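You operate a simulated robot arm through the tools that you are given. There is no shell and no other tool.

You are at the controls of a simulated robot arm. One attempt, no reset.

Task
Plug the pump in, prime it, switch it on and open the blue valve.
Fine: plug in and three strokes of the yellow plunger before the switch.

Only the result counts: the job must be done as asked and must still hold three seconds after the hand-in. Knocking over, shifting, dropping, spilling or breaking anything else fails it.

Robot
A 7-joint arm with a fingered hand, fixed in place. Base frame: the origin is at the foot of the arm, x ahead of it, y to its left, z up. Lengths are in mm, angles in rad, forces in N, time in s.
With the tool pointing down near the work surface it reaches from about 300 to 840 mm from the base axis. Its first joint turns from -2.496 to 2.496 rad. Payload 3 kg.
The TCP is the grasp point between the finger pads, 26 mm short of the fingertips. In the tool frame z runs along the fingers and y along their closing line. Largest opening 148 mm; the body of the gripper starts 73 mm behind the TCP. The gripper is a hand of 3 fingers: y runs from the thumb to the fingers, the wrist lies at [0, 0, -229] in the tool frame.
Orientation is told as [roll, pitch, yaw] about the base's x, y, z axes, in that order, counted from this pose: with the fingers straight down and closing along the base's y, the tool's x points along the base's -x, its y along +y and its z along -z.

Tools
- The arm moves only by the tool apply_moves. Its argument "motion" is a list of rows, each a list of 6 numbers: the shift along the base's x, y, z in mm, then the turn, a rotation vector about the base's x, y, z in rad. In form: [[x, y, z, rx, ry, rz], ...]. A call has 1 to 20 rows; each row is the pose to reach, as a shift and turn from the pose commanded when the call began. Rows are played at 5 a second. More than 50 mm and 0.15 rad between two rows, and nothing of the call is played. A pose out of reach is approached as far as the arm can. The call stops where the force on the tool passes 40 N (or 10 N more than at its start, if that is more) or the arm is blocked; 0.2 s more then pass. In this call time passes only in rows, and 0.2 s behind the last. It gives the time, the measured TCP pose, the force on the tool (base axes), the opening and the grip force at its end, in the units of the frame above (readings bear some noise), with the torque about the TCP (base axes, N m) and any sound that the robot's microphone picked up.
- Cameras (640 x 400 px; columns grow to the right, rows downward): "scene" is fixed at [49.6, 651.1, 1647.7]; the picture's right is [-0.63, -0.77, 0.00], its down [-0.52, 0.42, -0.74] and it looks along [0.58, -0.47, -0.67] (base axes); focal length 321 px, centre (320, 200). "wrist" rides on the gripper at [68, -39, -90] in the tool frame; the picture's right is [0.50, 0.87, 0.00], its down [-0.66, 0.38, -0.65] and it looks along [-0.57, 0.33, 0.76] (tool axes); focal length 222 px, centre (320, 200). There is no depth. A picture from a camera that has moved, and an enlarged one, comes with that camera's place and axes in the base frame and with its lens.
- capture(camera): a new picture of that camera. No time passes.
- move_column(by): slides the trunk up (or, below 0, down) by that many mm; the arm rides with it, the base frame stays. It gives what a move gives, with no picture.
- curl_fingers(finger1, finger2, thumb_bend): sets how far each is bent, from 0 (flat) to 100 (curled in); at 30 the hand is open as for a grip, at 70 the pads meet at the TCP. One left out holds its place. A second passes; each finger stops where it meets its share of the squeeze, and holds until it gets a number again. It is the only way to open and close the hand. It gives what a move gives, with no picture; readings hold the bend of each and the force on the fingers (four entries, about 0 where the hand has none), thumb and palm.
- zoom(camera, box): a new picture of the part [left, top, right, bottom] of that camera's present view, enlarged. No time passes.
- hand_in(): hands the job in; it is judged then, once.

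Places have to be worked out from the pictures, the camera data and where the tool is seen. Open the gripper and draw the arm clear of the work before you hand the job in, unless the task says otherwise.

The tools are called as name(argument=value, ...) on one line, values as JSON. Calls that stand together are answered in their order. apply_moves: Moves the arm, as the interface text tells. Its arguments: {"type":"object","properties":{"motion":{"type":"array"}},"required":["motion"]} The other tools are called the same way: move_column (by) slides the trunk up or down; curl_fingers (finger1, finger2, thumb_bend) moves the fingers one by one; capture (camera) takes a picture; zoom (camera, box) takes an enlarged picture of a part of a camera's view; hand_in () hands the job in.

At the start:

```text
t: 0.0
tool_pos: [627.9, 416.9, 1284.5]
tcp_rot: [0.001, 0.001, 0.0]
ft_force: [0.1, 0.3, -1.0]
ft_torque: [0.02, 0.0, 0.02]
grip_width: 147.9
gripper_force: 0.1
shape: jaw
bend: [30.0, 30.0, 30.0]
finger forces: [0.1, 0.1, 0.1, 0.0, 0.0, 0.0]
trunk travel left (down, up): [-825.0, 65.0]
```

scene: 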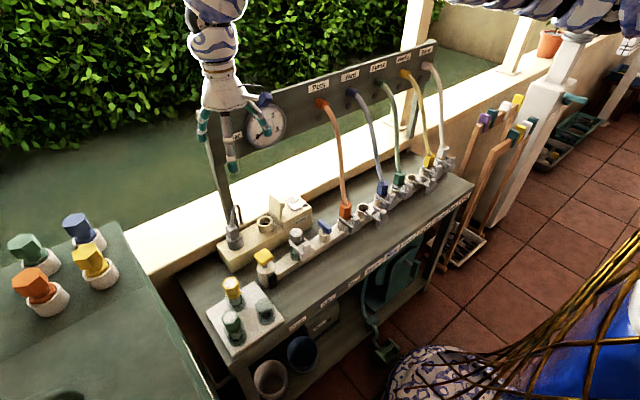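
wrist: 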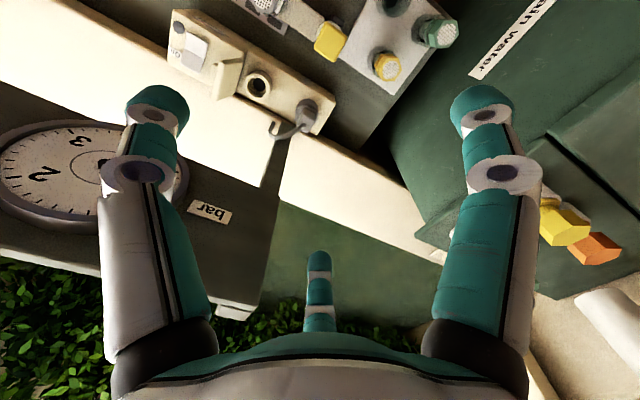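

The scene shows a bench with a manifold, a cream-coloured block (socket/switch?), a yellow plunger, and valves. I zoom in for detail before planning anything.

zoom(camera="scene", box=[200, 180, 360, 280])

zoom(camera="scene", box=[320, 120, 480, 220])

zoom(camera="scene", box=[180, 240, 340, 340])

zoom(camera="scene", box=[280, 40, 440, 140])

zoom(camera="wrist", box=[150, 0, 470, 200])

```text
4.00 times, centred on (280, 230) of scene
camera zoom: at [49.6, 651.1, 1647.7], right [-0.63, -0.77, 0.0], down [-0.52, 0.42, -0.74], along [0.58, -0.47, -0.67], focal length 1283 px, centre (480, 80)
```

zoom: 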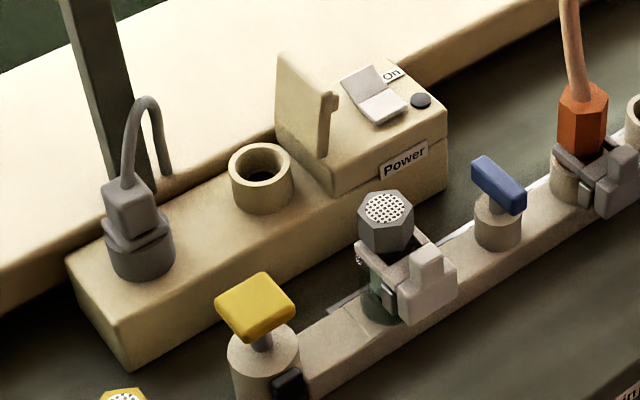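

```text
4.00 times, centred on (400, 170) of scene
camera zoom: at [49.6, 651.1, 1647.7], right [-0.63, -0.77, 0.0], down [-0.52, 0.42, -0.74], along [0.58, -0.47, -0.67], focal length 1283 px, centre (0, 320)
```

zoom: 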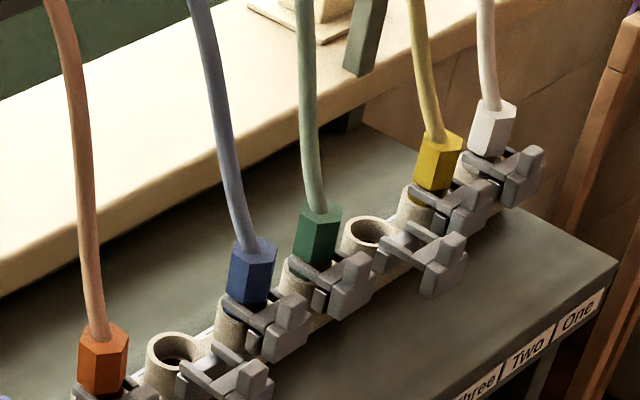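

```text
4.00 times, centred on (260, 290) of scene
camera zoom: at [49.6, 651.1, 1647.7], right [-0.63, -0.77, 0.0], down [-0.52, 0.42, -0.74], along [0.58, -0.47, -0.67], focal length 1283 px, centre (560, -160)
```

zoom: 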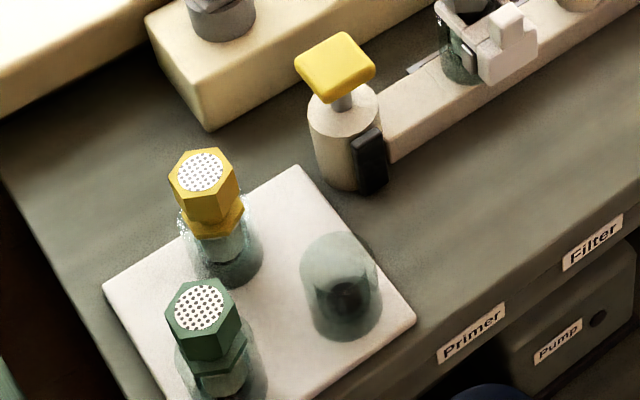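

```text
4.00 times, centred on (360, 90) of scene
camera zoom: at [49.6, 651.1, 1647.7], right [-0.63, -0.77, 0.0], down [-0.52, 0.42, -0.74], along [0.58, -0.47, -0.67], focal length 1283 px, centre (160, 640)
```

zoom: 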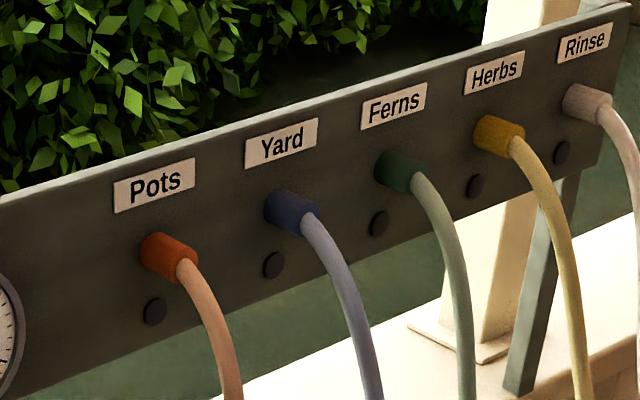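

```text
2.00 times, centred on (310, 100) of wrist
camera zoom: at [561.1, 377.3, 1374.2], right [-0.5, 0.87, 0.0], down [0.66, 0.38, 0.65], along [0.57, 0.33, -0.76], focal length 444 px, centre (340, 400)
```

zoom: 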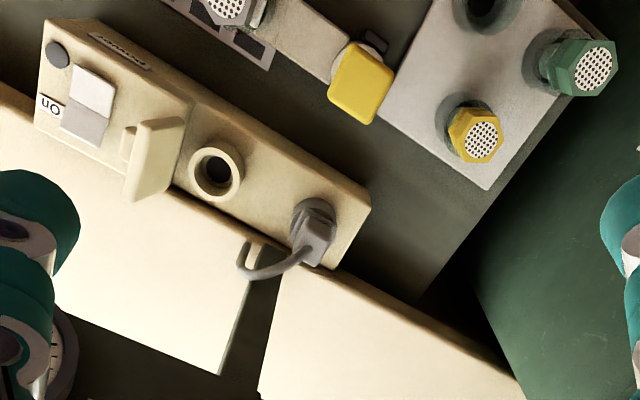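

The grey plug appears parked in a dummy holder on the cream block, with the real socket, flap and "On" rocker beside it. I judge the block top at about z 860, so I lower the trunk 200 mm in free air to get a nearer view.

move_column(by=-200)

capture(camera="wrist")

capture(camera="scene")

```text
t: 2.2
tool_pos: [627.9, 416.4, 1084.5]
tcp_rot: [0.001, 0.0, -0.001]
ft_force: [-0.4, -0.2, -0.8]
ft_torque: [-0.01, -0.03, 0.01]
grip_width: 148.0
gripper_force: 0.0
shape: jaw
bend: [30.0, 30.0, 30.0]
finger forces: [0.0, 0.0, 0.1, 0.0, 0.0, 0.0]
trunk travel left (down, up): [-625.0, 265.0]
```

```text
taken
camera wrist: at [561.0, 377.3, 1174.3], right [-0.5, 0.87, 0.0], down [0.66, 0.38, 0.65], along [0.57, 0.33, -0.76], focal length 222 px, centre (320, 200)
```

wrist: 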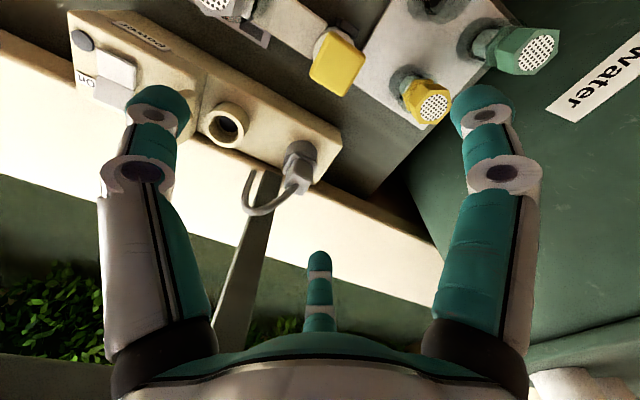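

```text
taken
```

scene: 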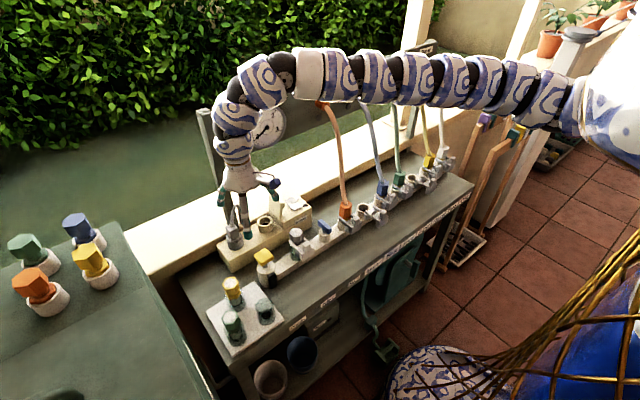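

The hand now sits in front of the block. I zoom in on both views to check the camera data against the known TCP position and to triangulate the plug and socket.

zoom(camera="scene", box=[200, 150, 328, 230])

zoom(camera="wrist", box=[60, 0, 380, 200])

zoom(camera="wrist", box=[200, 80, 360, 220])

```text
5.00 times, centred on (264, 190) of scene
camera zoom: at [49.6, 651.1, 1647.7], right [-0.63, -0.77, 0.0], down [-0.52, 0.42, -0.74], along [0.58, -0.47, -0.67], focal length 1604 px, centre (600, 250)
```

zoom: 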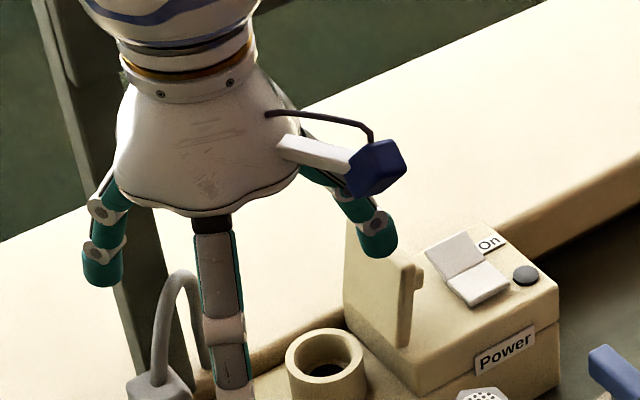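

```text
2.00 times, centred on (220, 100) of wrist
camera zoom: at [561.0, 377.3, 1174.3], right [-0.5, 0.87, 0.0], down [0.66, 0.38, 0.65], along [0.57, 0.33, -0.76], focal length 444 px, centre (520, 400)
```

zoom: 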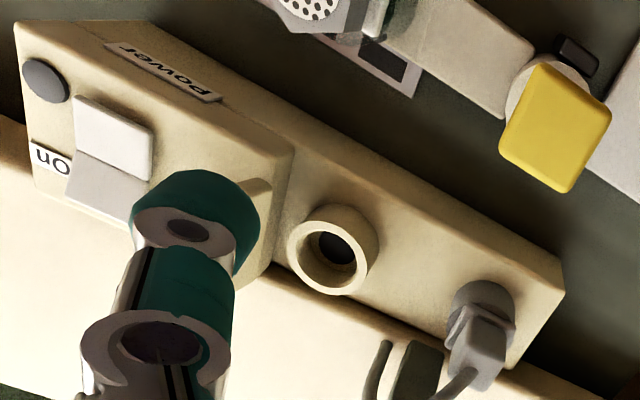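

```text
2.86 times, centred on (280, 150) of wrist
camera zoom: at [561.0, 377.3, 1174.3], right [-0.5, 0.87, 0.0], down [0.66, 0.38, 0.65], along [0.57, 0.33, -0.76], focal length 635 px, centre (434, 343)
```

zoom: 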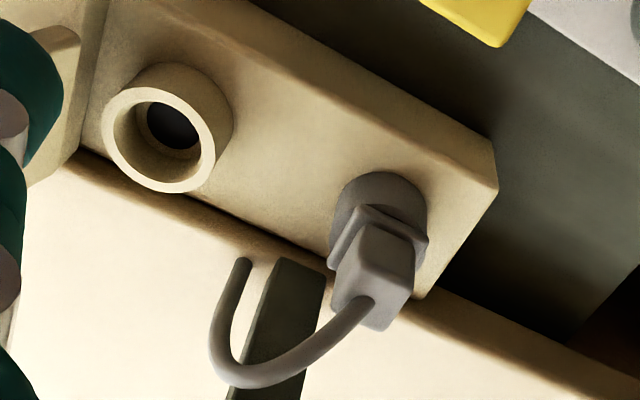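

Triangulating gives: socket ring top about (727, 328, 893), plug top about (729, 441, 942), rocker centre about (706, 233, 936), yellow plunger top about (588, 416, 917), blue valve about (588, 197, 900). I shift sideways in free air for a different viewpoint on the flap, rocker and socket.

apply_moves(motion=[[0, -45, 0, 0, 0, 0], [0, -90, -15, 0, 0, 0], [-30, -120, -30, 0, 0, 0]])

capture(camera="wrist")

zoom(camera="wrist", box=[160, 0, 480, 200])

zoom(camera="wrist", box=[240, 80, 480, 230])

```text
t: 3.0
tool_pos: [625.8, 331.0, 1069.0]
tcp_rot: [-0.002, 0.003, -0.002]
ft_force: [-0.2, 0.9, 0.1]
ft_torque: [-0.03, -0.01, 0.0]
grip_width: 148.2
gripper_force: 0.0
shape: jaw
bend: [30.0, 30.0, 30.0]
finger forces: [0.1, 0.1, 0.1, 0.1, 0.0, 0.1]
out of reach, approached as far as the arm can: row 3
trunk travel left (down, up): [-625.0, 265.0]
```

```text
taken
camera wrist: at [559.5, 291.4, 1158.8], right [-0.5, 0.87, 0.0], down [0.66, 0.38, 0.65], along [0.57, 0.32, -0.76], focal length 222 px, centre (320, 200)
```

wrist: 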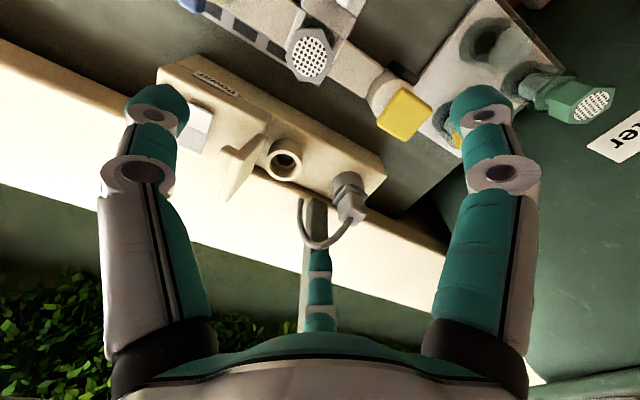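

```text
2.00 times, centred on (320, 100) of wrist
camera zoom: at [559.5, 291.4, 1158.8], right [-0.5, 0.87, 0.0], down [0.66, 0.38, 0.65], along [0.57, 0.32, -0.76], focal length 444 px, centre (320, 400)
```

zoom: 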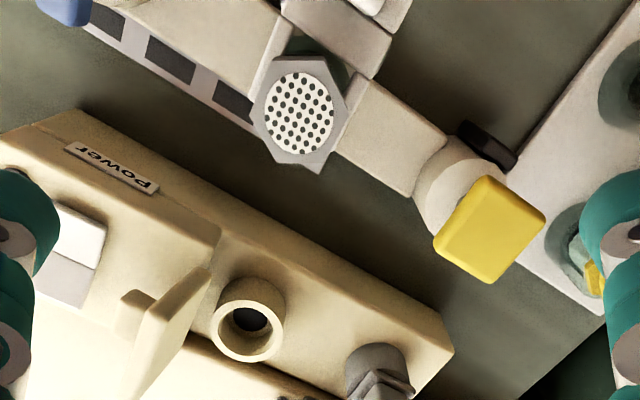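

```text
2.67 times, centred on (360, 155) of wrist
camera zoom: at [559.5, 291.4, 1158.8], right [-0.5, 0.87, 0.0], down [0.66, 0.38, 0.65], along [0.57, 0.32, -0.76], focal length 592 px, centre (213, 320)
```

zoom: 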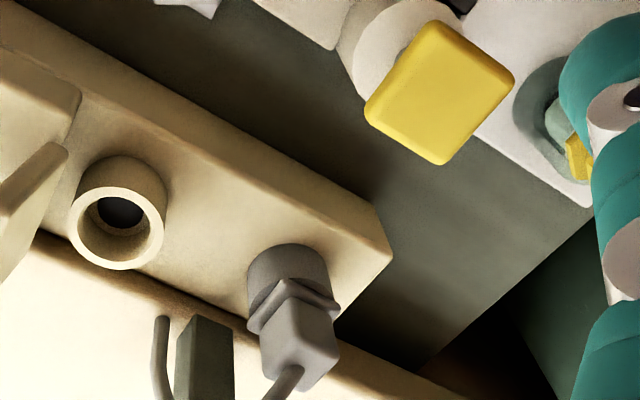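

Row 3 was reported out of reach although it is nearer the base, so the limit probably depends on trunk height and arm fold. I test small moves to learn which direction is limited.

apply_moves(motion=[[0, -30, 0, 0, 0, 0]])

```text
t: 3.4
tool_pos: [627.8, 329.8, 1069.9]
tcp_rot: [-0.001, 0.0, -0.002]
ft_force: [1.3, 0.6, 0.0]
ft_torque: [0.01, 0.03, 0.02]
grip_width: 148.2
gripper_force: 0.1
shape: jaw
bend: [30.0, 30.0, 30.0]
finger forces: [0.0, 0.0, 0.1, 0.1, 0.0, 0.1]
out of reach, approached as far as the arm can: row 1
trunk travel left (down, up): [-625.0, 265.0]
```

Moving -y is blocked at this posture. I raise the trunk 200 mm and reach down with the arm instead, to change the fold of the arm.

move_column(by=200)

apply_moves(motion=[[0, 0, -40, 0, 0, 0], [0, 0, -80, 0, 0, 0], [0, 0, -120, 0, 0, 0], [0, 0, -160, 0, 0, 0], [0, 0, -200, 0, 0, 0]])

apply_moves(motion=[[0, -30, 0, 0, 0, 0], [0, -60, 0, 0, 0, 0], [-30, -60, 0, 0, 0, 0]])

capture(camera="scene")

```text
t: 5.5
tool_pos: [627.6, 328.2, 1269.2]
tcp_rot: [0.0, 0.002, -0.003]
ft_force: [0.1, 0.1, -1.1]
ft_torque: [0.0, 0.0, 0.0]
grip_width: 148.1
gripper_force: 0.0
shape: jaw
bend: [30.0, 30.0, 30.0]
finger forces: [0.0, 0.1, 0.1, 0.0, 0.1, 0.0]
trunk travel left (down, up): [-825.0, 65.0]
```

```text
t: 6.7
tool_pos: [628.5, 329.5, 1069.9]
tcp_rot: [-0.002, 0.002, -0.004]
ft_force: [0.2, 0.9, -0.2]
ft_torque: [0.0, -0.01, 0.0]
grip_width: 148.2
gripper_force: 0.1
shape: jaw
bend: [30.0, 30.0, 30.0]
finger forces: [0.1, 0.1, 0.0, 0.1, 0.0, 0.0]
trunk travel left (down, up): [-825.0, 65.0]
```

```text
t: 7.7
tool_pos: [557.5, 270.8, 1033.7]
tcp_rot: [-0.004, 0.088, -0.005]
ft_force: [-0.6, 0.6, 0.0]
ft_torque: [-0.04, 0.02, 0.02]
grip_width: 148.2
gripper_force: 0.1
shape: jaw
bend: [30.0, 30.0, 30.0]
finger forces: [0.0, 0.1, 0.1, 0.0, 0.1, 0.0]
trunk travel left (down, up): [-825.0, 65.0]
stopped in row 3: the arm was blocked; the commanded pose is now the measured one
```

```text
taken
```

scene: 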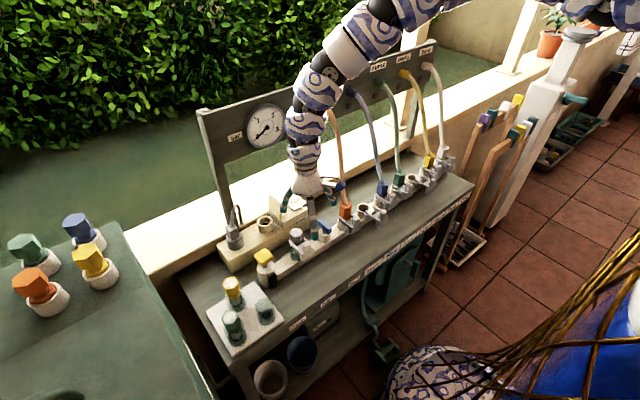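

The last move ended "blocked" with an overshoot, though forces on the tool are near zero. I zoom in to check whether anything touches the arm and whether everything is still in place.

zoom(camera="scene", box=[240, 60, 400, 260])

capture(camera="wrist")

apply_moves(motion=[[0, 0, 10, 0, 0, 0], [0, 0, 20, 0, 0, 0]])

```text
2.00 times, centred on (320, 160) of scene
camera zoom: at [49.6, 651.1, 1647.7], right [-0.63, -0.77, 0.0], down [-0.52, 0.42, -0.74], along [0.58, -0.47, -0.67], focal length 642 px, centre (320, 280)
```

zoom: 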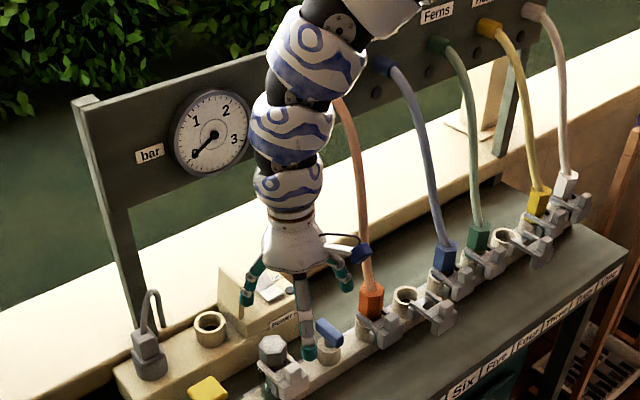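

```text
taken
camera wrist: at [498.8, 231.5, 1128.0], right [-0.5, 0.87, 0.04], down [0.71, 0.38, 0.59], along [0.5, 0.32, -0.8], focal length 222 px, centre (320, 200)
```

wrist: 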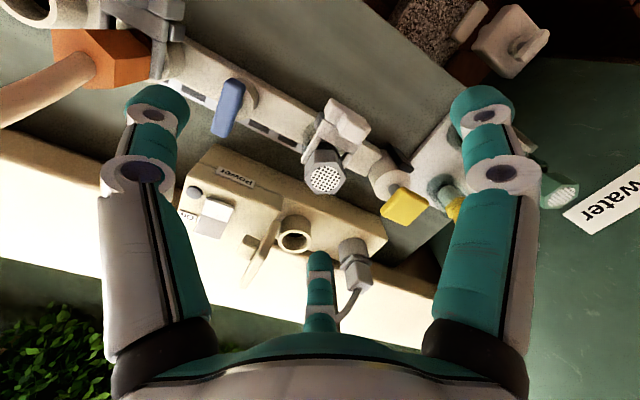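

```text
t: 8.3
tool_pos: [558.7, 272.0, 1051.7]
tcp_rot: [-0.002, 0.087, -0.004]
ft_force: [-0.7, 0.2, 0.7]
ft_torque: [-0.02, 0.0, 0.0]
grip_width: 148.1
gripper_force: 0.0
shape: jaw
bend: [30.0, 30.0, 30.0]
finger forces: [0.0, 0.1, 0.0, 0.0, 0.0, 0.0]
trunk travel left (down, up): [-825.0, 65.0]
```

The arm moves freely and all objects look undisturbed, so the stop was just a posture jump. I remove the 0.087 rad pitch and take close-ups of valve, switch and plunger from here.

apply_moves(motion=[[0, 0, 0, 0, -0.044, 0], [0, 0, 0, 0, -0.087, 0]])

zoom(camera="wrist", box=[160, 40, 320, 140])

zoom(camera="wrist", box=[280, 60, 460, 240])

zoom(camera="wrist", box=[160, 120, 400, 290])

```text
t: 8.9
tool_pos: [566.3, 281.0, 1042.5]
tcp_rot: [-0.005, 0.003, -0.003]
ft_force: [-0.9, 0.4, 0.3]
ft_torque: [0.0, 0.04, 0.0]
grip_width: 148.2
gripper_force: 0.0
shape: jaw
bend: [30.0, 30.0, 30.0]
finger forces: [0.0, 0.1, 0.0, 0.1, 0.0, 0.0]
out of reach, approached as far as the arm can: row 1, 2
trunk travel left (down, up): [-825.0, 65.0]
```

```text
4.00 times, centred on (240, 90) of wrist
camera zoom: at [499.6, 241.8, 1132.6], right [-0.5, 0.87, 0.0], down [0.66, 0.38, 0.65], along [0.57, 0.32, -0.76], focal length 888 px, centre (640, 640)
```

zoom: 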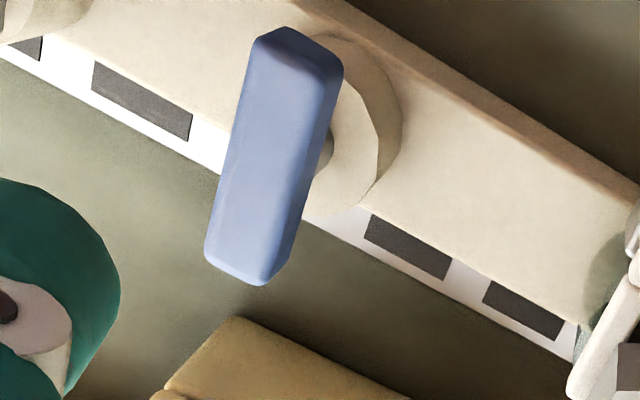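

```text
2.22 times, centred on (370, 150) of wrist
camera zoom: at [499.6, 241.8, 1132.6], right [-0.5, 0.87, 0.0], down [0.66, 0.38, 0.65], along [0.57, 0.32, -0.76], focal length 494 px, centre (209, 311)
```

zoom: 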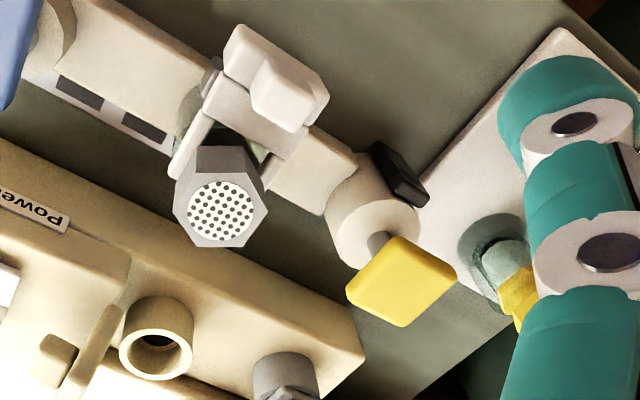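

```text
2.35 times, centred on (280, 205) of wrist
camera zoom: at [499.6, 241.8, 1132.6], right [-0.5, 0.87, 0.0], down [0.66, 0.38, 0.65], along [0.57, 0.32, -0.76], focal length 523 px, centre (414, 188)
```

zoom: 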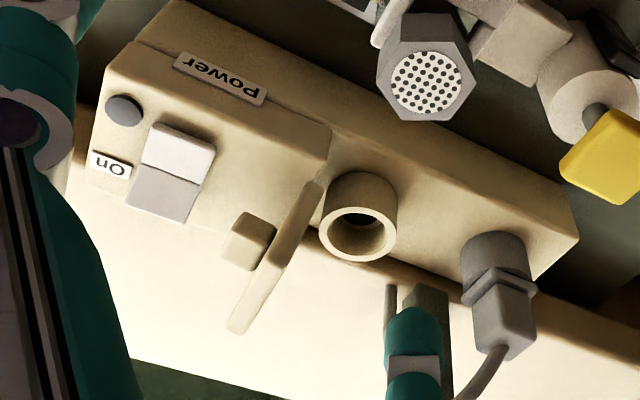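

The flap geometry near the socket matters for clearance. I zoom tightly on the flap, switch, and plug from here.

zoom(camera="wrist", box=[230, 170, 330, 270])

zoom(camera="wrist", box=[170, 150, 270, 230])

zoom(camera="wrist", box=[310, 200, 410, 290])

zoom(camera="scene", box=[255, 180, 335, 240])

```text
4.00 times, centred on (280, 220) of wrist
camera zoom: at [499.6, 241.8, 1132.6], right [-0.5, 0.87, 0.0], down [0.66, 0.38, 0.65], along [0.57, 0.32, -0.76], focal length 888 px, centre (480, 120)
```

zoom: 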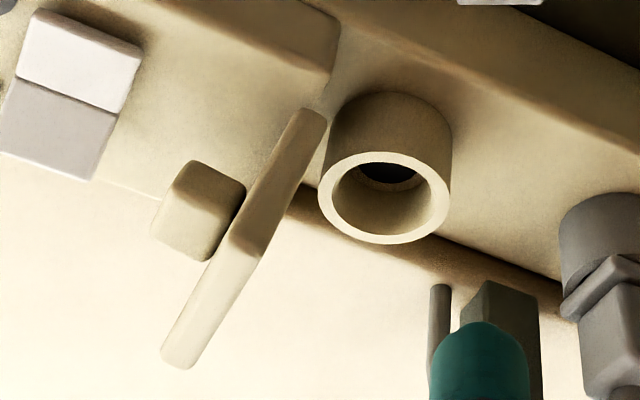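

```text
5.00 times, centred on (220, 190) of wrist
camera zoom: at [499.6, 241.8, 1132.6], right [-0.5, 0.87, 0.0], down [0.66, 0.38, 0.65], along [0.57, 0.32, -0.76], focal length 1111 px, centre (820, 250)
```

zoom: 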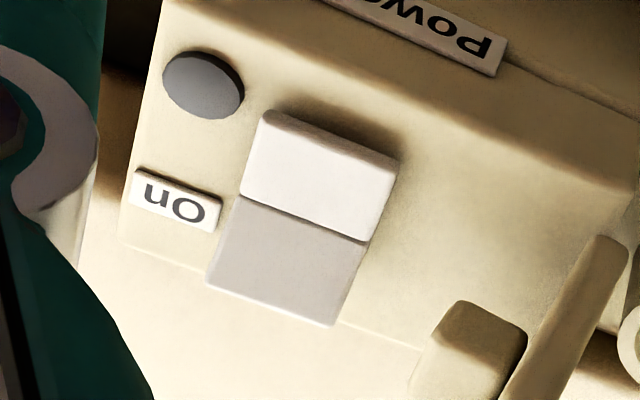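

```text
4.44 times, centred on (360, 245) of wrist
camera zoom: at [499.6, 241.8, 1132.6], right [-0.5, 0.87, 0.0], down [0.66, 0.38, 0.65], along [0.57, 0.32, -0.76], focal length 987 px, centre (142, 0)
```

zoom: 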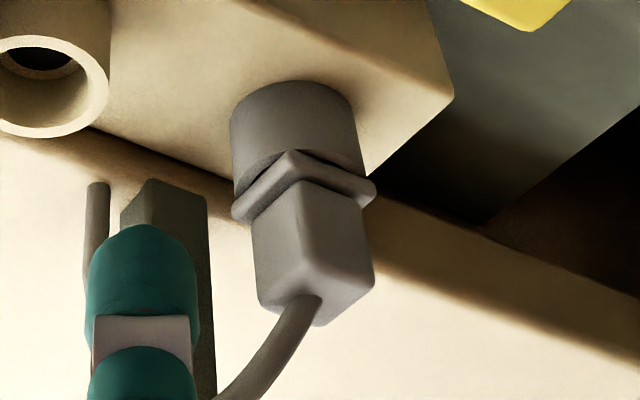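

```text
6.67 times, centred on (295, 210) of scene
camera zoom: at [49.6, 651.1, 1647.7], right [-0.63, -0.77, 0.0], down [-0.52, 0.42, -0.74], along [0.58, -0.47, -0.67], focal length 2139 px, centre (487, 133)
```

zoom: 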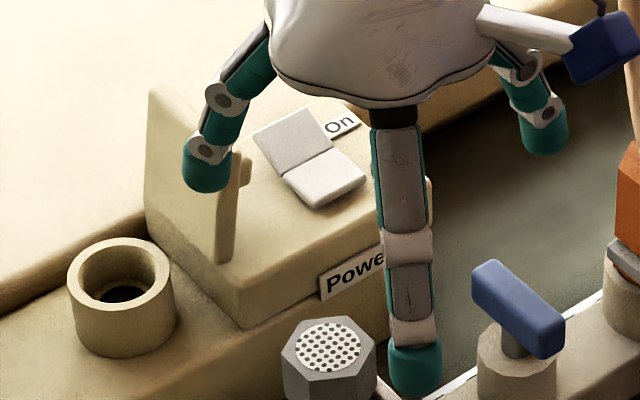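

The flap is a 63 mm tall plate leaning at about y 281–291, x 699–767, top z 965, only about 42 mm from the socket axis, so at the socket I want a gap between fingers facing -y (hand turned by -60°). I first move outward and up in free air to a more comfortable arm posture.

apply_moves(motion=[[24, 35, 20, 0, 0, 0], [48, 70, 40, 0, 0, 0], [71, 100, 60, 0, 0, 0], [71, 100, 100, 0, 0, 0], [71, 100, 140, 0, 0, 0], [71, 100, 180, 0, 0, 0]])

```text
t: 10.3
tool_pos: [635.6, 381.3, 1226.3]
tcp_rot: [-0.002, -0.002, -0.001]
ft_force: [0.0, -0.2, 0.5]
ft_torque: [0.01, 0.05, 0.0]
grip_width: 147.7
gripper_force: 0.0
shape: jaw
bend: [30.0, 30.0, 30.0]
finger forces: [0.1, 0.1, 0.1, 0.0, 0.0, 0.1]
trunk travel left (down, up): [-825.0, 65.0]
```

Free and level at z 1226. Now I turn the hand by -60° about z in small steps, staying high above everything.

apply_moves(motion=[[0, 0, 0, 0, 0, -0.13], [0, 0, 0, 0, 0, -0.26], [0, 0, 0, 0, 0, -0.39], [0, 0, 0, 0, 0, -0.52], [0, 0, 0, 0, 0, -0.65], [0, 0, 0, 0, 0, -0.78], [0, 0, 0, 0, 0, -0.91], [0, 0, 0, 0, 0, -1.047]])

capture(camera="wrist")

```text
t: 12.1
tool_pos: [637.3, 380.8, 1224.3]
tcp_rot: [0.0, -0.001, -1.052]
ft_force: [0.4, -0.7, 0.4]
ft_torque: [0.02, -0.01, 0.05]
grip_width: 148.0
gripper_force: 0.1
shape: jaw
bend: [30.0, 30.0, 30.0]
finger forces: [0.1, 0.0, 0.0, 0.1, 0.0, 0.0]
trunk travel left (down, up): [-825.0, 65.0]
```

```text
taken
camera wrist: at [570.4, 419.3, 1313.6], right [0.5, 0.86, 0.0], down [0.65, -0.38, 0.65], along [0.56, -0.33, -0.76], focal length 222 px, centre (320, 200)
```

wrist: 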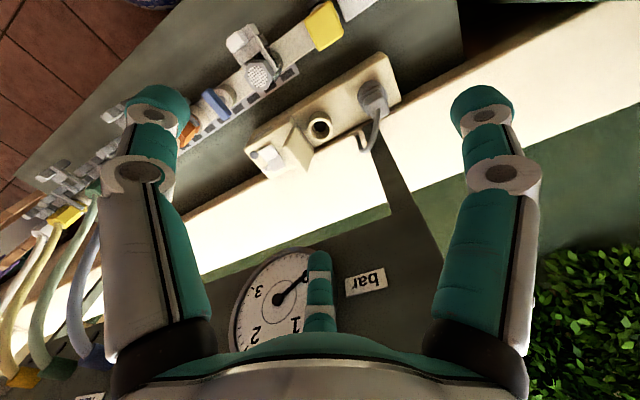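

The turn worked; camera now looks along (+x,-y). I lower the trunk in stages, raising the arm in between, so the shoulder sits near wrist height for maximum reach over the plug.

move_column(by=-150)

apply_moves(motion=[[15, 10, 40, 0, 0, 0], [25, 15, 80, 0, 0, 0], [35, 20, 120, 0, 0, 0], [45, 25, 150, 0, 0, 0]])

move_column(by=-150)

apply_moves(motion=[[15, 15, 0, 0, 0, 0], [30, 30, 0, 0, 0, 0], [45, 45, 0, 0, 0, 0]])

capture(camera="wrist")

capture(camera="scene")

```text
t: 13.9
tool_pos: [637.0, 379.8, 1074.4]
tcp_rot: [-0.002, 0.001, -1.051]
ft_force: [-0.3, 0.4, -0.4]
ft_torque: [0.01, 0.0, 0.02]
grip_width: 148.1
gripper_force: 0.0
shape: jaw
bend: [30.0, 30.0, 30.0]
finger forces: [0.1, 0.1, 0.1, 0.0, 0.0, 0.1]
trunk travel left (down, up): [-675.0, 215.0]
```

```text
t: 14.9
tool_pos: [681.0, 407.8, 1223.3]
tcp_rot: [-0.002, 0.0, -1.051]
ft_force: [-3.5, 0.7, 0.7]
ft_torque: [-0.01, -0.02, -0.11]
grip_width: 147.8
gripper_force: 0.1
shape: jaw
bend: [30.0, 32.0, 30.0]
finger forces: [0.0, 3.2, 0.0, 0.1, 0.0, 0.0]
trunk travel left (down, up): [-675.0, 215.0]
```

```text
t: 16.6
tool_pos: [680.6, 405.1, 1072.6]
tcp_rot: [-0.002, 0.0, -1.05]
ft_force: [0.7, -0.5, 0.0]
ft_torque: [0.04, 0.01, 0.0]
grip_width: 148.0
gripper_force: 0.1
shape: jaw
bend: [30.0, 30.0, 30.0]
finger forces: [0.1, 0.1, 0.0, 0.1, 0.0, 0.0]
trunk travel left (down, up): [-525.0, 365.0]
```

```text
t: 17.4
tool_pos: [691.4, 417.8, 1072.4]
tcp_rot: [-0.002, 0.0, -1.051]
ft_force: [-0.4, -0.8, -1.0]
ft_torque: [0.01, 0.0, -0.01]
grip_width: 148.3
gripper_force: 0.1
shape: jaw
bend: [30.0, 30.0, 30.0]
finger forces: [0.1, 0.1, 0.0, 0.0, 0.0, 0.1]
out of reach, approached as far as the arm can: row 1, 2, 3
trunk travel left (down, up): [-525.0, 365.0]
```

```text
taken
camera wrist: at [625.9, 456.6, 1161.3], right [0.5, 0.86, 0.0], down [0.65, -0.38, 0.65], along [0.56, -0.33, -0.76], focal length 222 px, centre (320, 200)
```

wrist: 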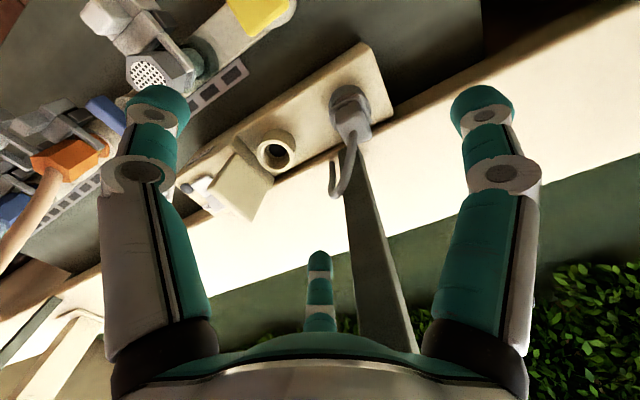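

```text
taken
```

scene: 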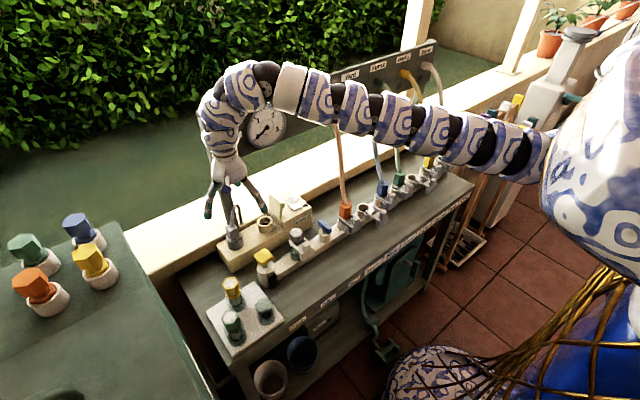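

During the raise finger 2 lightly brushed (3 N) something near x 770, z 1200: the gauge panel is nearer than I thought (front face about x 770, bottom edge about z 1140), so I must keep the hand lower or tilted back toward the robot. Reach also stops at r≈808 here; I back off and raise the trunk step by step while lowering the arm, to test reach with a steeper arm.

apply_moves(motion=[[-20, -10, -15, 0, 0, 0], [-45, -20, -30, 0, 0, 0]])

move_column(by=75)

apply_moves(motion=[[0, 0, -25, 0, 0, 0], [0, 0, -50, 0, 0, 0], [0, 0, -75, 0, 0, 0]])

move_column(by=75)

apply_moves(motion=[[0, 0, -25, 0, 0, 0], [0, 0, -50, 0, 0, 0], [0, 0, -75, 0, 0, 0]])

capture(camera="scene")

```text
t: 18.2
tool_pos: [627.9, 414.7, 1039.9]
tcp_rot: [-0.003, -0.001, -1.018]
ft_force: [0.3, 0.2, -0.2]
ft_torque: [0.02, 0.02, 0.0]
grip_width: 148.2
gripper_force: 0.0
shape: jaw
bend: [30.0, 30.0, 30.0]
finger forces: [0.1, 0.0, 0.1, 0.0, 0.0, 0.0]
trunk travel left (down, up): [-525.0, 365.0]
stopped in row 2: the arm was blocked; the commanded pose is now the measured one
```

```text
t: 19.4
tool_pos: [628.3, 414.3, 1116.3]
tcp_rot: [-0.005, -0.002, -1.019]
ft_force: [0.0, 0.2, -0.2]
ft_torque: [-0.02, -0.01, 0.02]
grip_width: 148.1
gripper_force: 0.0
shape: jaw
bend: [30.0, 30.0, 30.0]
finger forces: [0.1, 0.0, 0.1, 0.1, 0.1, 0.1]
trunk travel left (down, up): [-600.0, 290.0]
```

```text
t: 20.2
tool_pos: [629.0, 413.9, 1040.3]
tcp_rot: [-0.001, 0.0, -1.019]
ft_force: [-0.6, 0.4, -0.2]
ft_torque: [0.03, -0.01, 0.03]
grip_width: 147.9
gripper_force: 0.2
shape: jaw
bend: [30.0, 30.0, 30.0]
finger forces: [0.0, 0.0, 0.0, 0.0, 0.0, 0.0]
trunk travel left (down, up): [-600.0, 290.0]
```

```text
t: 21.3
tool_pos: [628.3, 413.3, 1115.6]
tcp_rot: [-0.004, -0.003, -1.018]
ft_force: [-0.4, -0.2, 0.3]
ft_torque: [-0.01, -0.01, -0.04]
grip_width: 147.9
gripper_force: 0.0
shape: jaw
bend: [30.0, 30.0, 30.0]
finger forces: [0.0, 0.0, 0.0, 0.0, 0.0, 0.0]
trunk travel left (down, up): [-675.0, 215.0]
```

```text
t: 22.1
tool_pos: [627.6, 413.5, 1039.9]
tcp_rot: [-0.004, 0.001, -1.02]
ft_force: [-0.1, -0.2, -0.1]
ft_torque: [-0.03, 0.02, 0.0]
grip_width: 147.9
gripper_force: 0.0
shape: jaw
bend: [30.0, 30.0, 30.0]
finger forces: [0.0, 0.1, 0.0, 0.0, 0.0, 0.1]
trunk travel left (down, up): [-675.0, 215.0]
```

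```text
taken
```

scene: 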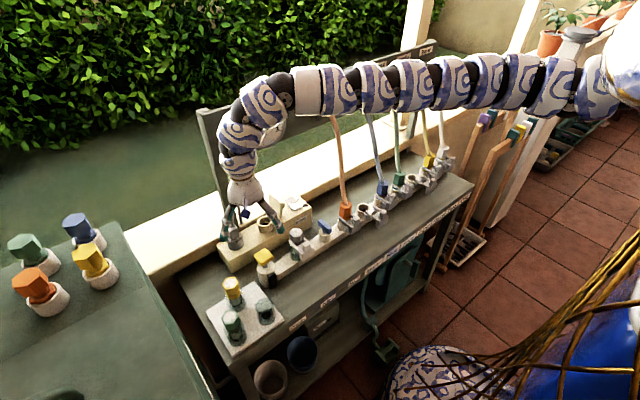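

Triangulating the gauge hub gives (756, 258, 1200), confirming the panel front near x 770, and the panel post stands at roughly (780+, 402–427) right behind the plug. I check the finger profile when nearly closed, in free air here, and image the post from this position.

curl_fingers(finger1=55, finger2=55, thumb_bend=55)

zoom(camera="scene", box=[195, 140, 295, 260])

capture(camera="wrist")

zoom(camera="wrist", box=[240, 60, 480, 210])

```text
t: 23.1
tool_pos: [628.9, 413.0, 1041.3]
tcp_rot: [-0.003, -0.001, -1.019]
ft_force: [-0.6, -0.5, -0.5]
ft_torque: [0.01, 0.01, -0.01]
grip_width: 46.3
gripper_force: 0.0
shape: fingers
bend: [55.0, 55.0, 55.0]
finger forces: [0.0, 0.1, 0.1, 0.0, 0.0, 0.0]
trunk travel left (down, up): [-675.0, 215.0]
```

```text
3.33 times, centred on (245, 200) of scene
camera zoom: at [49.6, 651.1, 1647.7], right [-0.63, -0.77, 0.0], down [-0.52, 0.42, -0.74], along [0.58, -0.47, -0.67], focal length 1069 px, centre (570, 200)
```

zoom: 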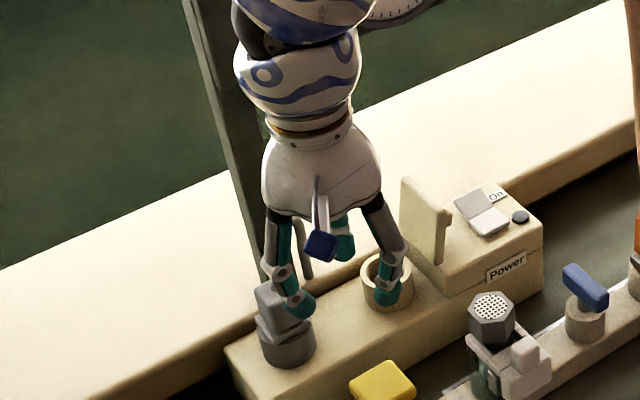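

```text
taken
camera wrist: at [561.1, 449.9, 1130.5], right [0.48, 0.88, 0.0], down [0.67, -0.36, 0.65], along [0.57, -0.31, -0.76], focal length 222 px, centre (320, 200)
```

wrist: 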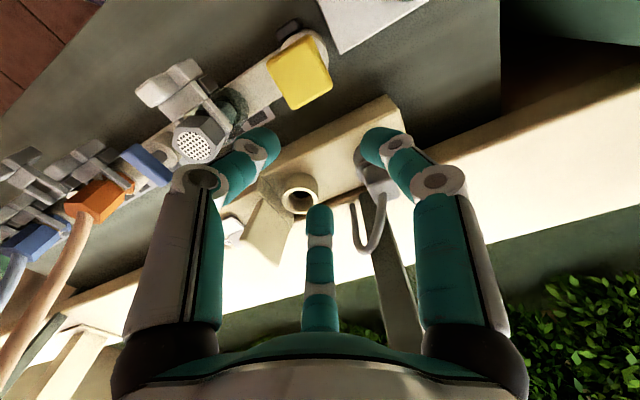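

```text
2.67 times, centred on (360, 135) of wrist
camera zoom: at [561.1, 449.9, 1130.5], right [0.48, 0.88, 0.0], down [0.67, -0.36, 0.65], along [0.57, -0.31, -0.76], focal length 592 px, centre (213, 373)
```

zoom: 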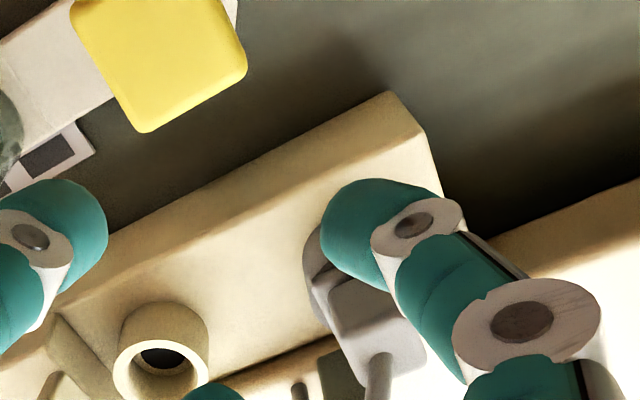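

At bend 55 the fingers drop vertically at R≈60 to about 25 mm above the TCP, then curl in, so a finger pointing at the post (about -25°) would hit it; at the plug I'll use yaw≈-0.3 (fingers at about 13°, 133°, -107°), with a slight backward tilt for reach and panel clearance. I raise 40 mm, turn the yaw to -0.3 and tilt -0.15 about y.

apply_moves(motion=[[0, 0, 20, 0, 0, 0.12], [0, 0, 40, 0, 0, 0.24], [0, 0, 40, 0, 0, 0.36], [0, 0, 40, 0, 0, 0.48], [0, 0, 40, 0, 0, 0.6], [0, 0, 40, 0, 0, 0.72]])

apply_moves(motion=[[0, 0, 0, 0, -0.05, 0], [0, 0, 0, 0, -0.1, 0], [0, 0, 0, 0, -0.15, 0]])

```text
t: 24.5
tool_pos: [629.1, 414.1, 1082.4]
tcp_rot: [-0.002, 0.001, -0.296]
ft_force: [0.3, -0.6, 0.1]
ft_torque: [0.02, -0.01, -0.02]
grip_width: 46.2
gripper_force: 0.0
shape: fingers
bend: [55.0, 55.0, 55.0]
finger forces: [0.0, 0.1, 0.0, 0.0, 0.0, 0.0]
trunk travel left (down, up): [-675.0, 215.0]
```

```text
t: 25.3
tool_pos: [627.6, 414.3, 1083.2]
tcp_rot: [0.042, -0.144, -0.302]
ft_force: [0.2, -0.6, 0.3]
ft_torque: [0.0, 0.03, 0.02]
grip_width: 46.1
gripper_force: 0.0
shape: fingers
bend: [55.0, 55.0, 55.0]
finger forces: [0.0, 0.1, 0.0, 0.1, 0.0, 0.1]
trunk travel left (down, up): [-675.0, 215.0]
```

Tilt and yaw are set. Now I extend step by step at z≈1083 toward the plug to learn the reach limit.

apply_moves(motion=[[20, 6, 0, 0, 0, 0], [40, 12, 0, 0, 0, 0], [60, 16, 0, 0, 0, 0], [80, 22, 0, 0, 0, 0]])

```text
t: 26.3
tool_pos: [710.8, 434.8, 1082.0]
tcp_rot: [0.042, -0.144, -0.304]
ft_force: [-0.3, 0.2, 0.2]
ft_torque: [0.01, 0.0, 0.01]
grip_width: 46.0
gripper_force: 0.1
shape: fingers
bend: [55.0, 55.0, 55.0]
finger forces: [0.0, 0.0, 0.0, 0.0, 0.0, 0.0]
trunk travel left (down, up): [-675.0, 215.0]
```

Reached (711, 435) at r 833 without problem. I look at the plug and post from here to refine positions.

capture(camera="wrist")

zoom(camera="wrist", box=[200, 80, 440, 250])

zoom(camera="scene", box=[190, 150, 290, 270])

```text
taken
camera wrist: at [622.0, 416.3, 1158.7], right [-0.22, 0.98, -0.04], down [0.63, 0.17, 0.76], along [0.74, 0.14, -0.65], focal length 222 px, centre (320, 200)
```

wrist: 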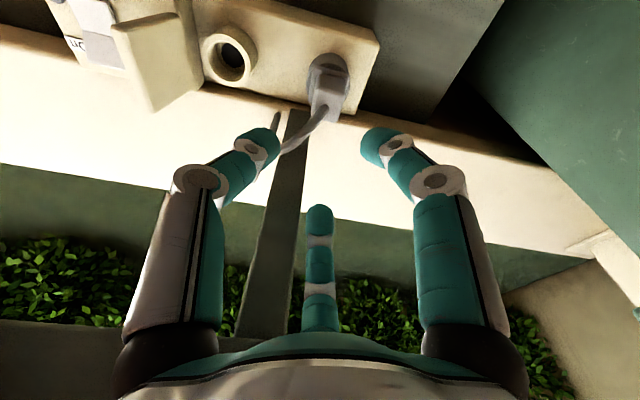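

```text
2.35 times, centred on (320, 165) of wrist
camera zoom: at [622.0, 416.3, 1158.7], right [-0.22, 0.98, -0.04], down [0.63, 0.17, 0.76], along [0.74, 0.14, -0.65], focal length 523 px, centre (320, 282)
```

zoom: 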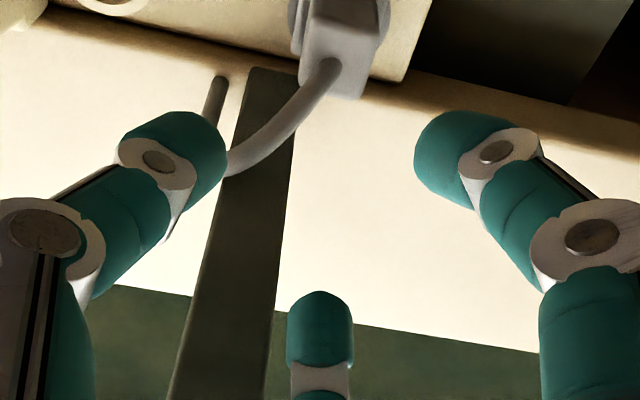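

```text
3.33 times, centred on (240, 210) of scene
camera zoom: at [49.6, 651.1, 1647.7], right [-0.63, -0.77, 0.0], down [-0.52, 0.42, -0.74], along [0.58, -0.47, -0.67], focal length 1069 px, centre (587, 167)
```

zoom: 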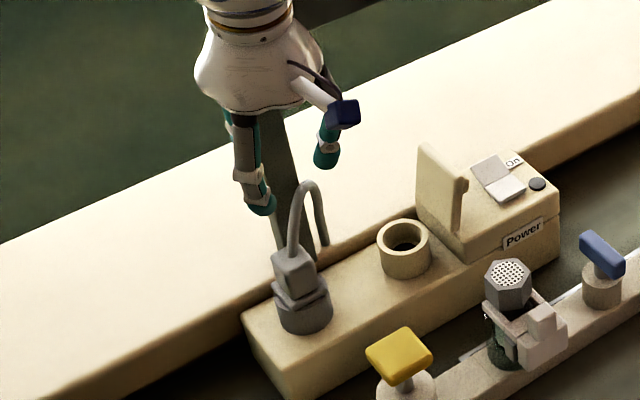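

The post sits at about x 780, y 400–428. I zoom tightly onto the plug from both cameras to refine its axis and heights.

zoom(camera="scene", box=[212, 200, 276, 260])

zoom(camera="wrist", box=[190, 20, 390, 145])

```text
6.67 times, centred on (244, 230) of scene
camera zoom: at [49.6, 651.1, 1647.7], right [-0.63, -0.77, 0.0], down [-0.52, 0.42, -0.74], along [0.58, -0.47, -0.67], focal length 2139 px, centre (827, 0)
```

zoom: 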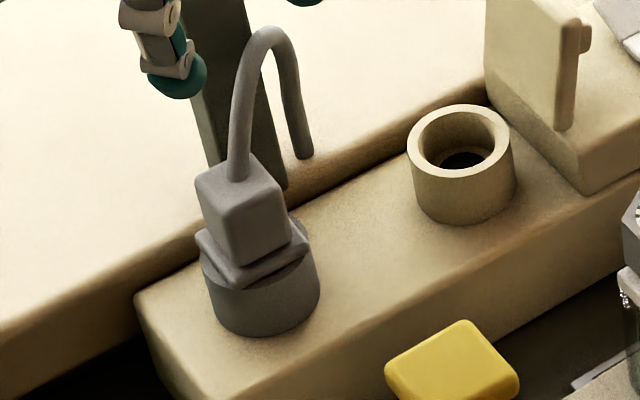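

```text
3.20 times, centred on (290, 82) of wrist
camera zoom: at [622.0, 416.3, 1158.7], right [-0.22, 0.98, -0.04], down [0.63, 0.17, 0.76], along [0.74, 0.14, -0.65], focal length 711 px, centre (416, 576)
```

zoom: 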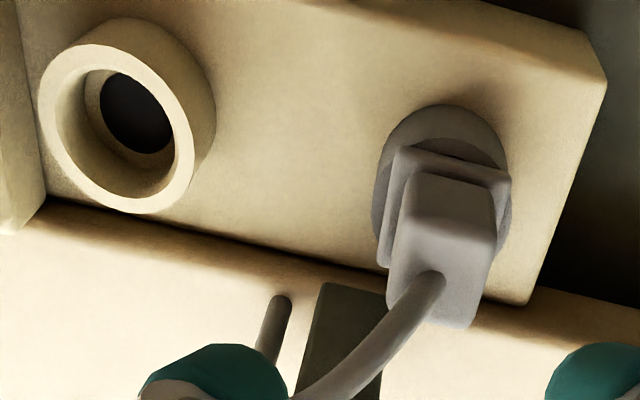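

Refined estimates: plug top centre (730.5, 441, 941), body about 28 mm square with the collar top near z 903; socket top centre (724, 330, 900). I open the fingers to 43 and move horizontally above the plug.

curl_fingers(finger1=43, finger2=43, thumb_bend=43)

apply_moves(motion=[[7, 2, 0, 0, 0, 0], [14, 4, 0, 0, 0, 0], [20, 6, 0, 0, 0, 0]])

capture(camera="wrist")

zoom(camera="scene", box=[192, 140, 288, 260])

```text
t: 27.3
tool_pos: [708.7, 435.7, 1081.3]
tcp_rot: [0.042, -0.143, -0.301]
ft_force: [0.1, -0.2, -0.1]
ft_torque: [-0.03, -0.02, 0.02]
grip_width: 84.7
gripper_force: 0.0
shape: fingers
bend: [43.0, 43.0, 43.0]
finger forces: [0.1, 0.0, 0.0, 0.0, 0.0, 0.1]
trunk travel left (down, up): [-675.0, 215.0]
```

```text
t: 28.1
tool_pos: [719.8, 436.1, 1082.7]
tcp_rot: [0.042, -0.143, -0.303]
ft_force: [0.8, 0.0, 0.1]
ft_torque: [0.0, 0.05, 0.01]
grip_width: 85.0
gripper_force: 0.0
shape: fingers
bend: [43.0, 43.0, 43.0]
finger forces: [0.0, 0.0, 0.0, 0.0, 0.0, 0.0]
out of reach, approached as far as the arm can: row 2, 3
trunk travel left (down, up): [-675.0, 215.0]
```

```text
taken
camera wrist: at [631.3, 418.2, 1158.7], right [-0.22, 0.97, -0.04], down [0.63, 0.17, 0.76], along [0.74, 0.14, -0.65], focal length 222 px, centre (320, 200)
```

wrist: 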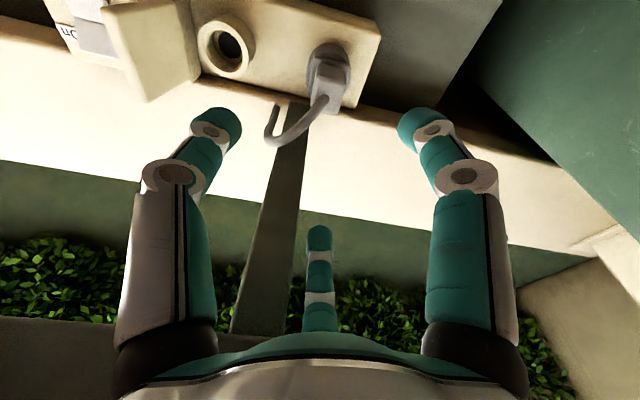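

```text
3.33 times, centred on (240, 200) of scene
camera zoom: at [49.6, 651.1, 1647.7], right [-0.63, -0.77, 0.0], down [-0.52, 0.42, -0.74], along [0.58, -0.47, -0.67], focal length 1069 px, centre (587, 200)
```

zoom: 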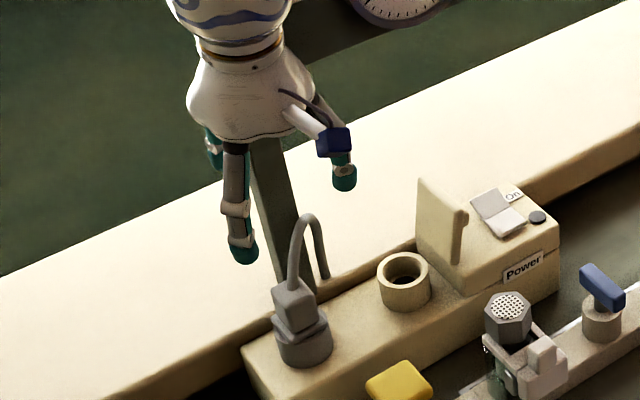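

Reach stops at x≈720 here. I lower the arm straight down to z≈1000 (palm then below the panel's bottom edge, cable staying between finger 2 and the thumb), then try extending further.

apply_moves(motion=[[0, 0, -20, 0, 0, 0], [0, 0, -40, 0, 0, 0], [0, 0, -60, 0, 0, 0], [0, 0, -75, 0, 0, 0]])

capture(camera="wrist")

zoom(camera="scene", box=[192, 140, 288, 260])

```text
t: 29.1
tool_pos: [713.7, 432.2, 1022.2]
tcp_rot: [0.043, -0.143, -0.304]
ft_force: [-0.6, 0.7, -0.2]
ft_torque: [0.0, 0.01, 0.02]
grip_width: 84.9
gripper_force: 0.0
shape: fingers
bend: [43.0, 43.0, 43.0]
finger forces: [0.0, 0.1, 0.0, 0.1, 0.1, 0.1]
out of reach, approached as far as the arm can: row 2, 3, 4
trunk travel left (down, up): [-675.0, 215.0]
```

```text
taken
camera wrist: at [625.8, 415.0, 1100.7], right [-0.22, 0.97, -0.04], down [0.63, 0.17, 0.76], along [0.74, 0.14, -0.65], focal length 222 px, centre (320, 200)
```

wrist: 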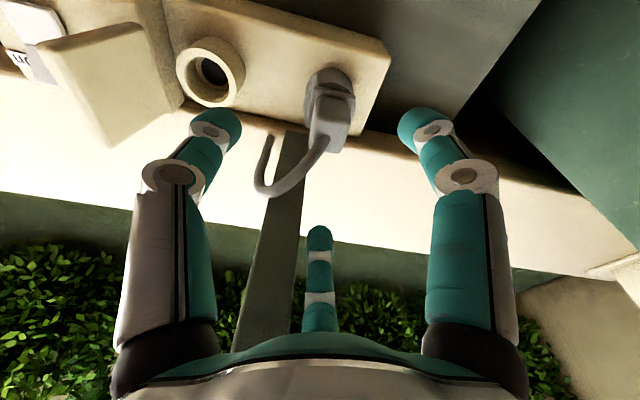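

```text
3.33 times, centred on (240, 200) of scene
camera zoom: at [49.6, 651.1, 1647.7], right [-0.63, -0.77, 0.0], down [-0.52, 0.42, -0.74], along [0.58, -0.47, -0.67], focal length 1069 px, centre (587, 200)
```

zoom: 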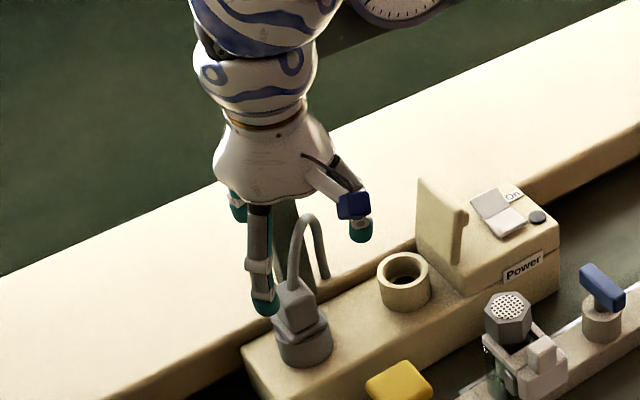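

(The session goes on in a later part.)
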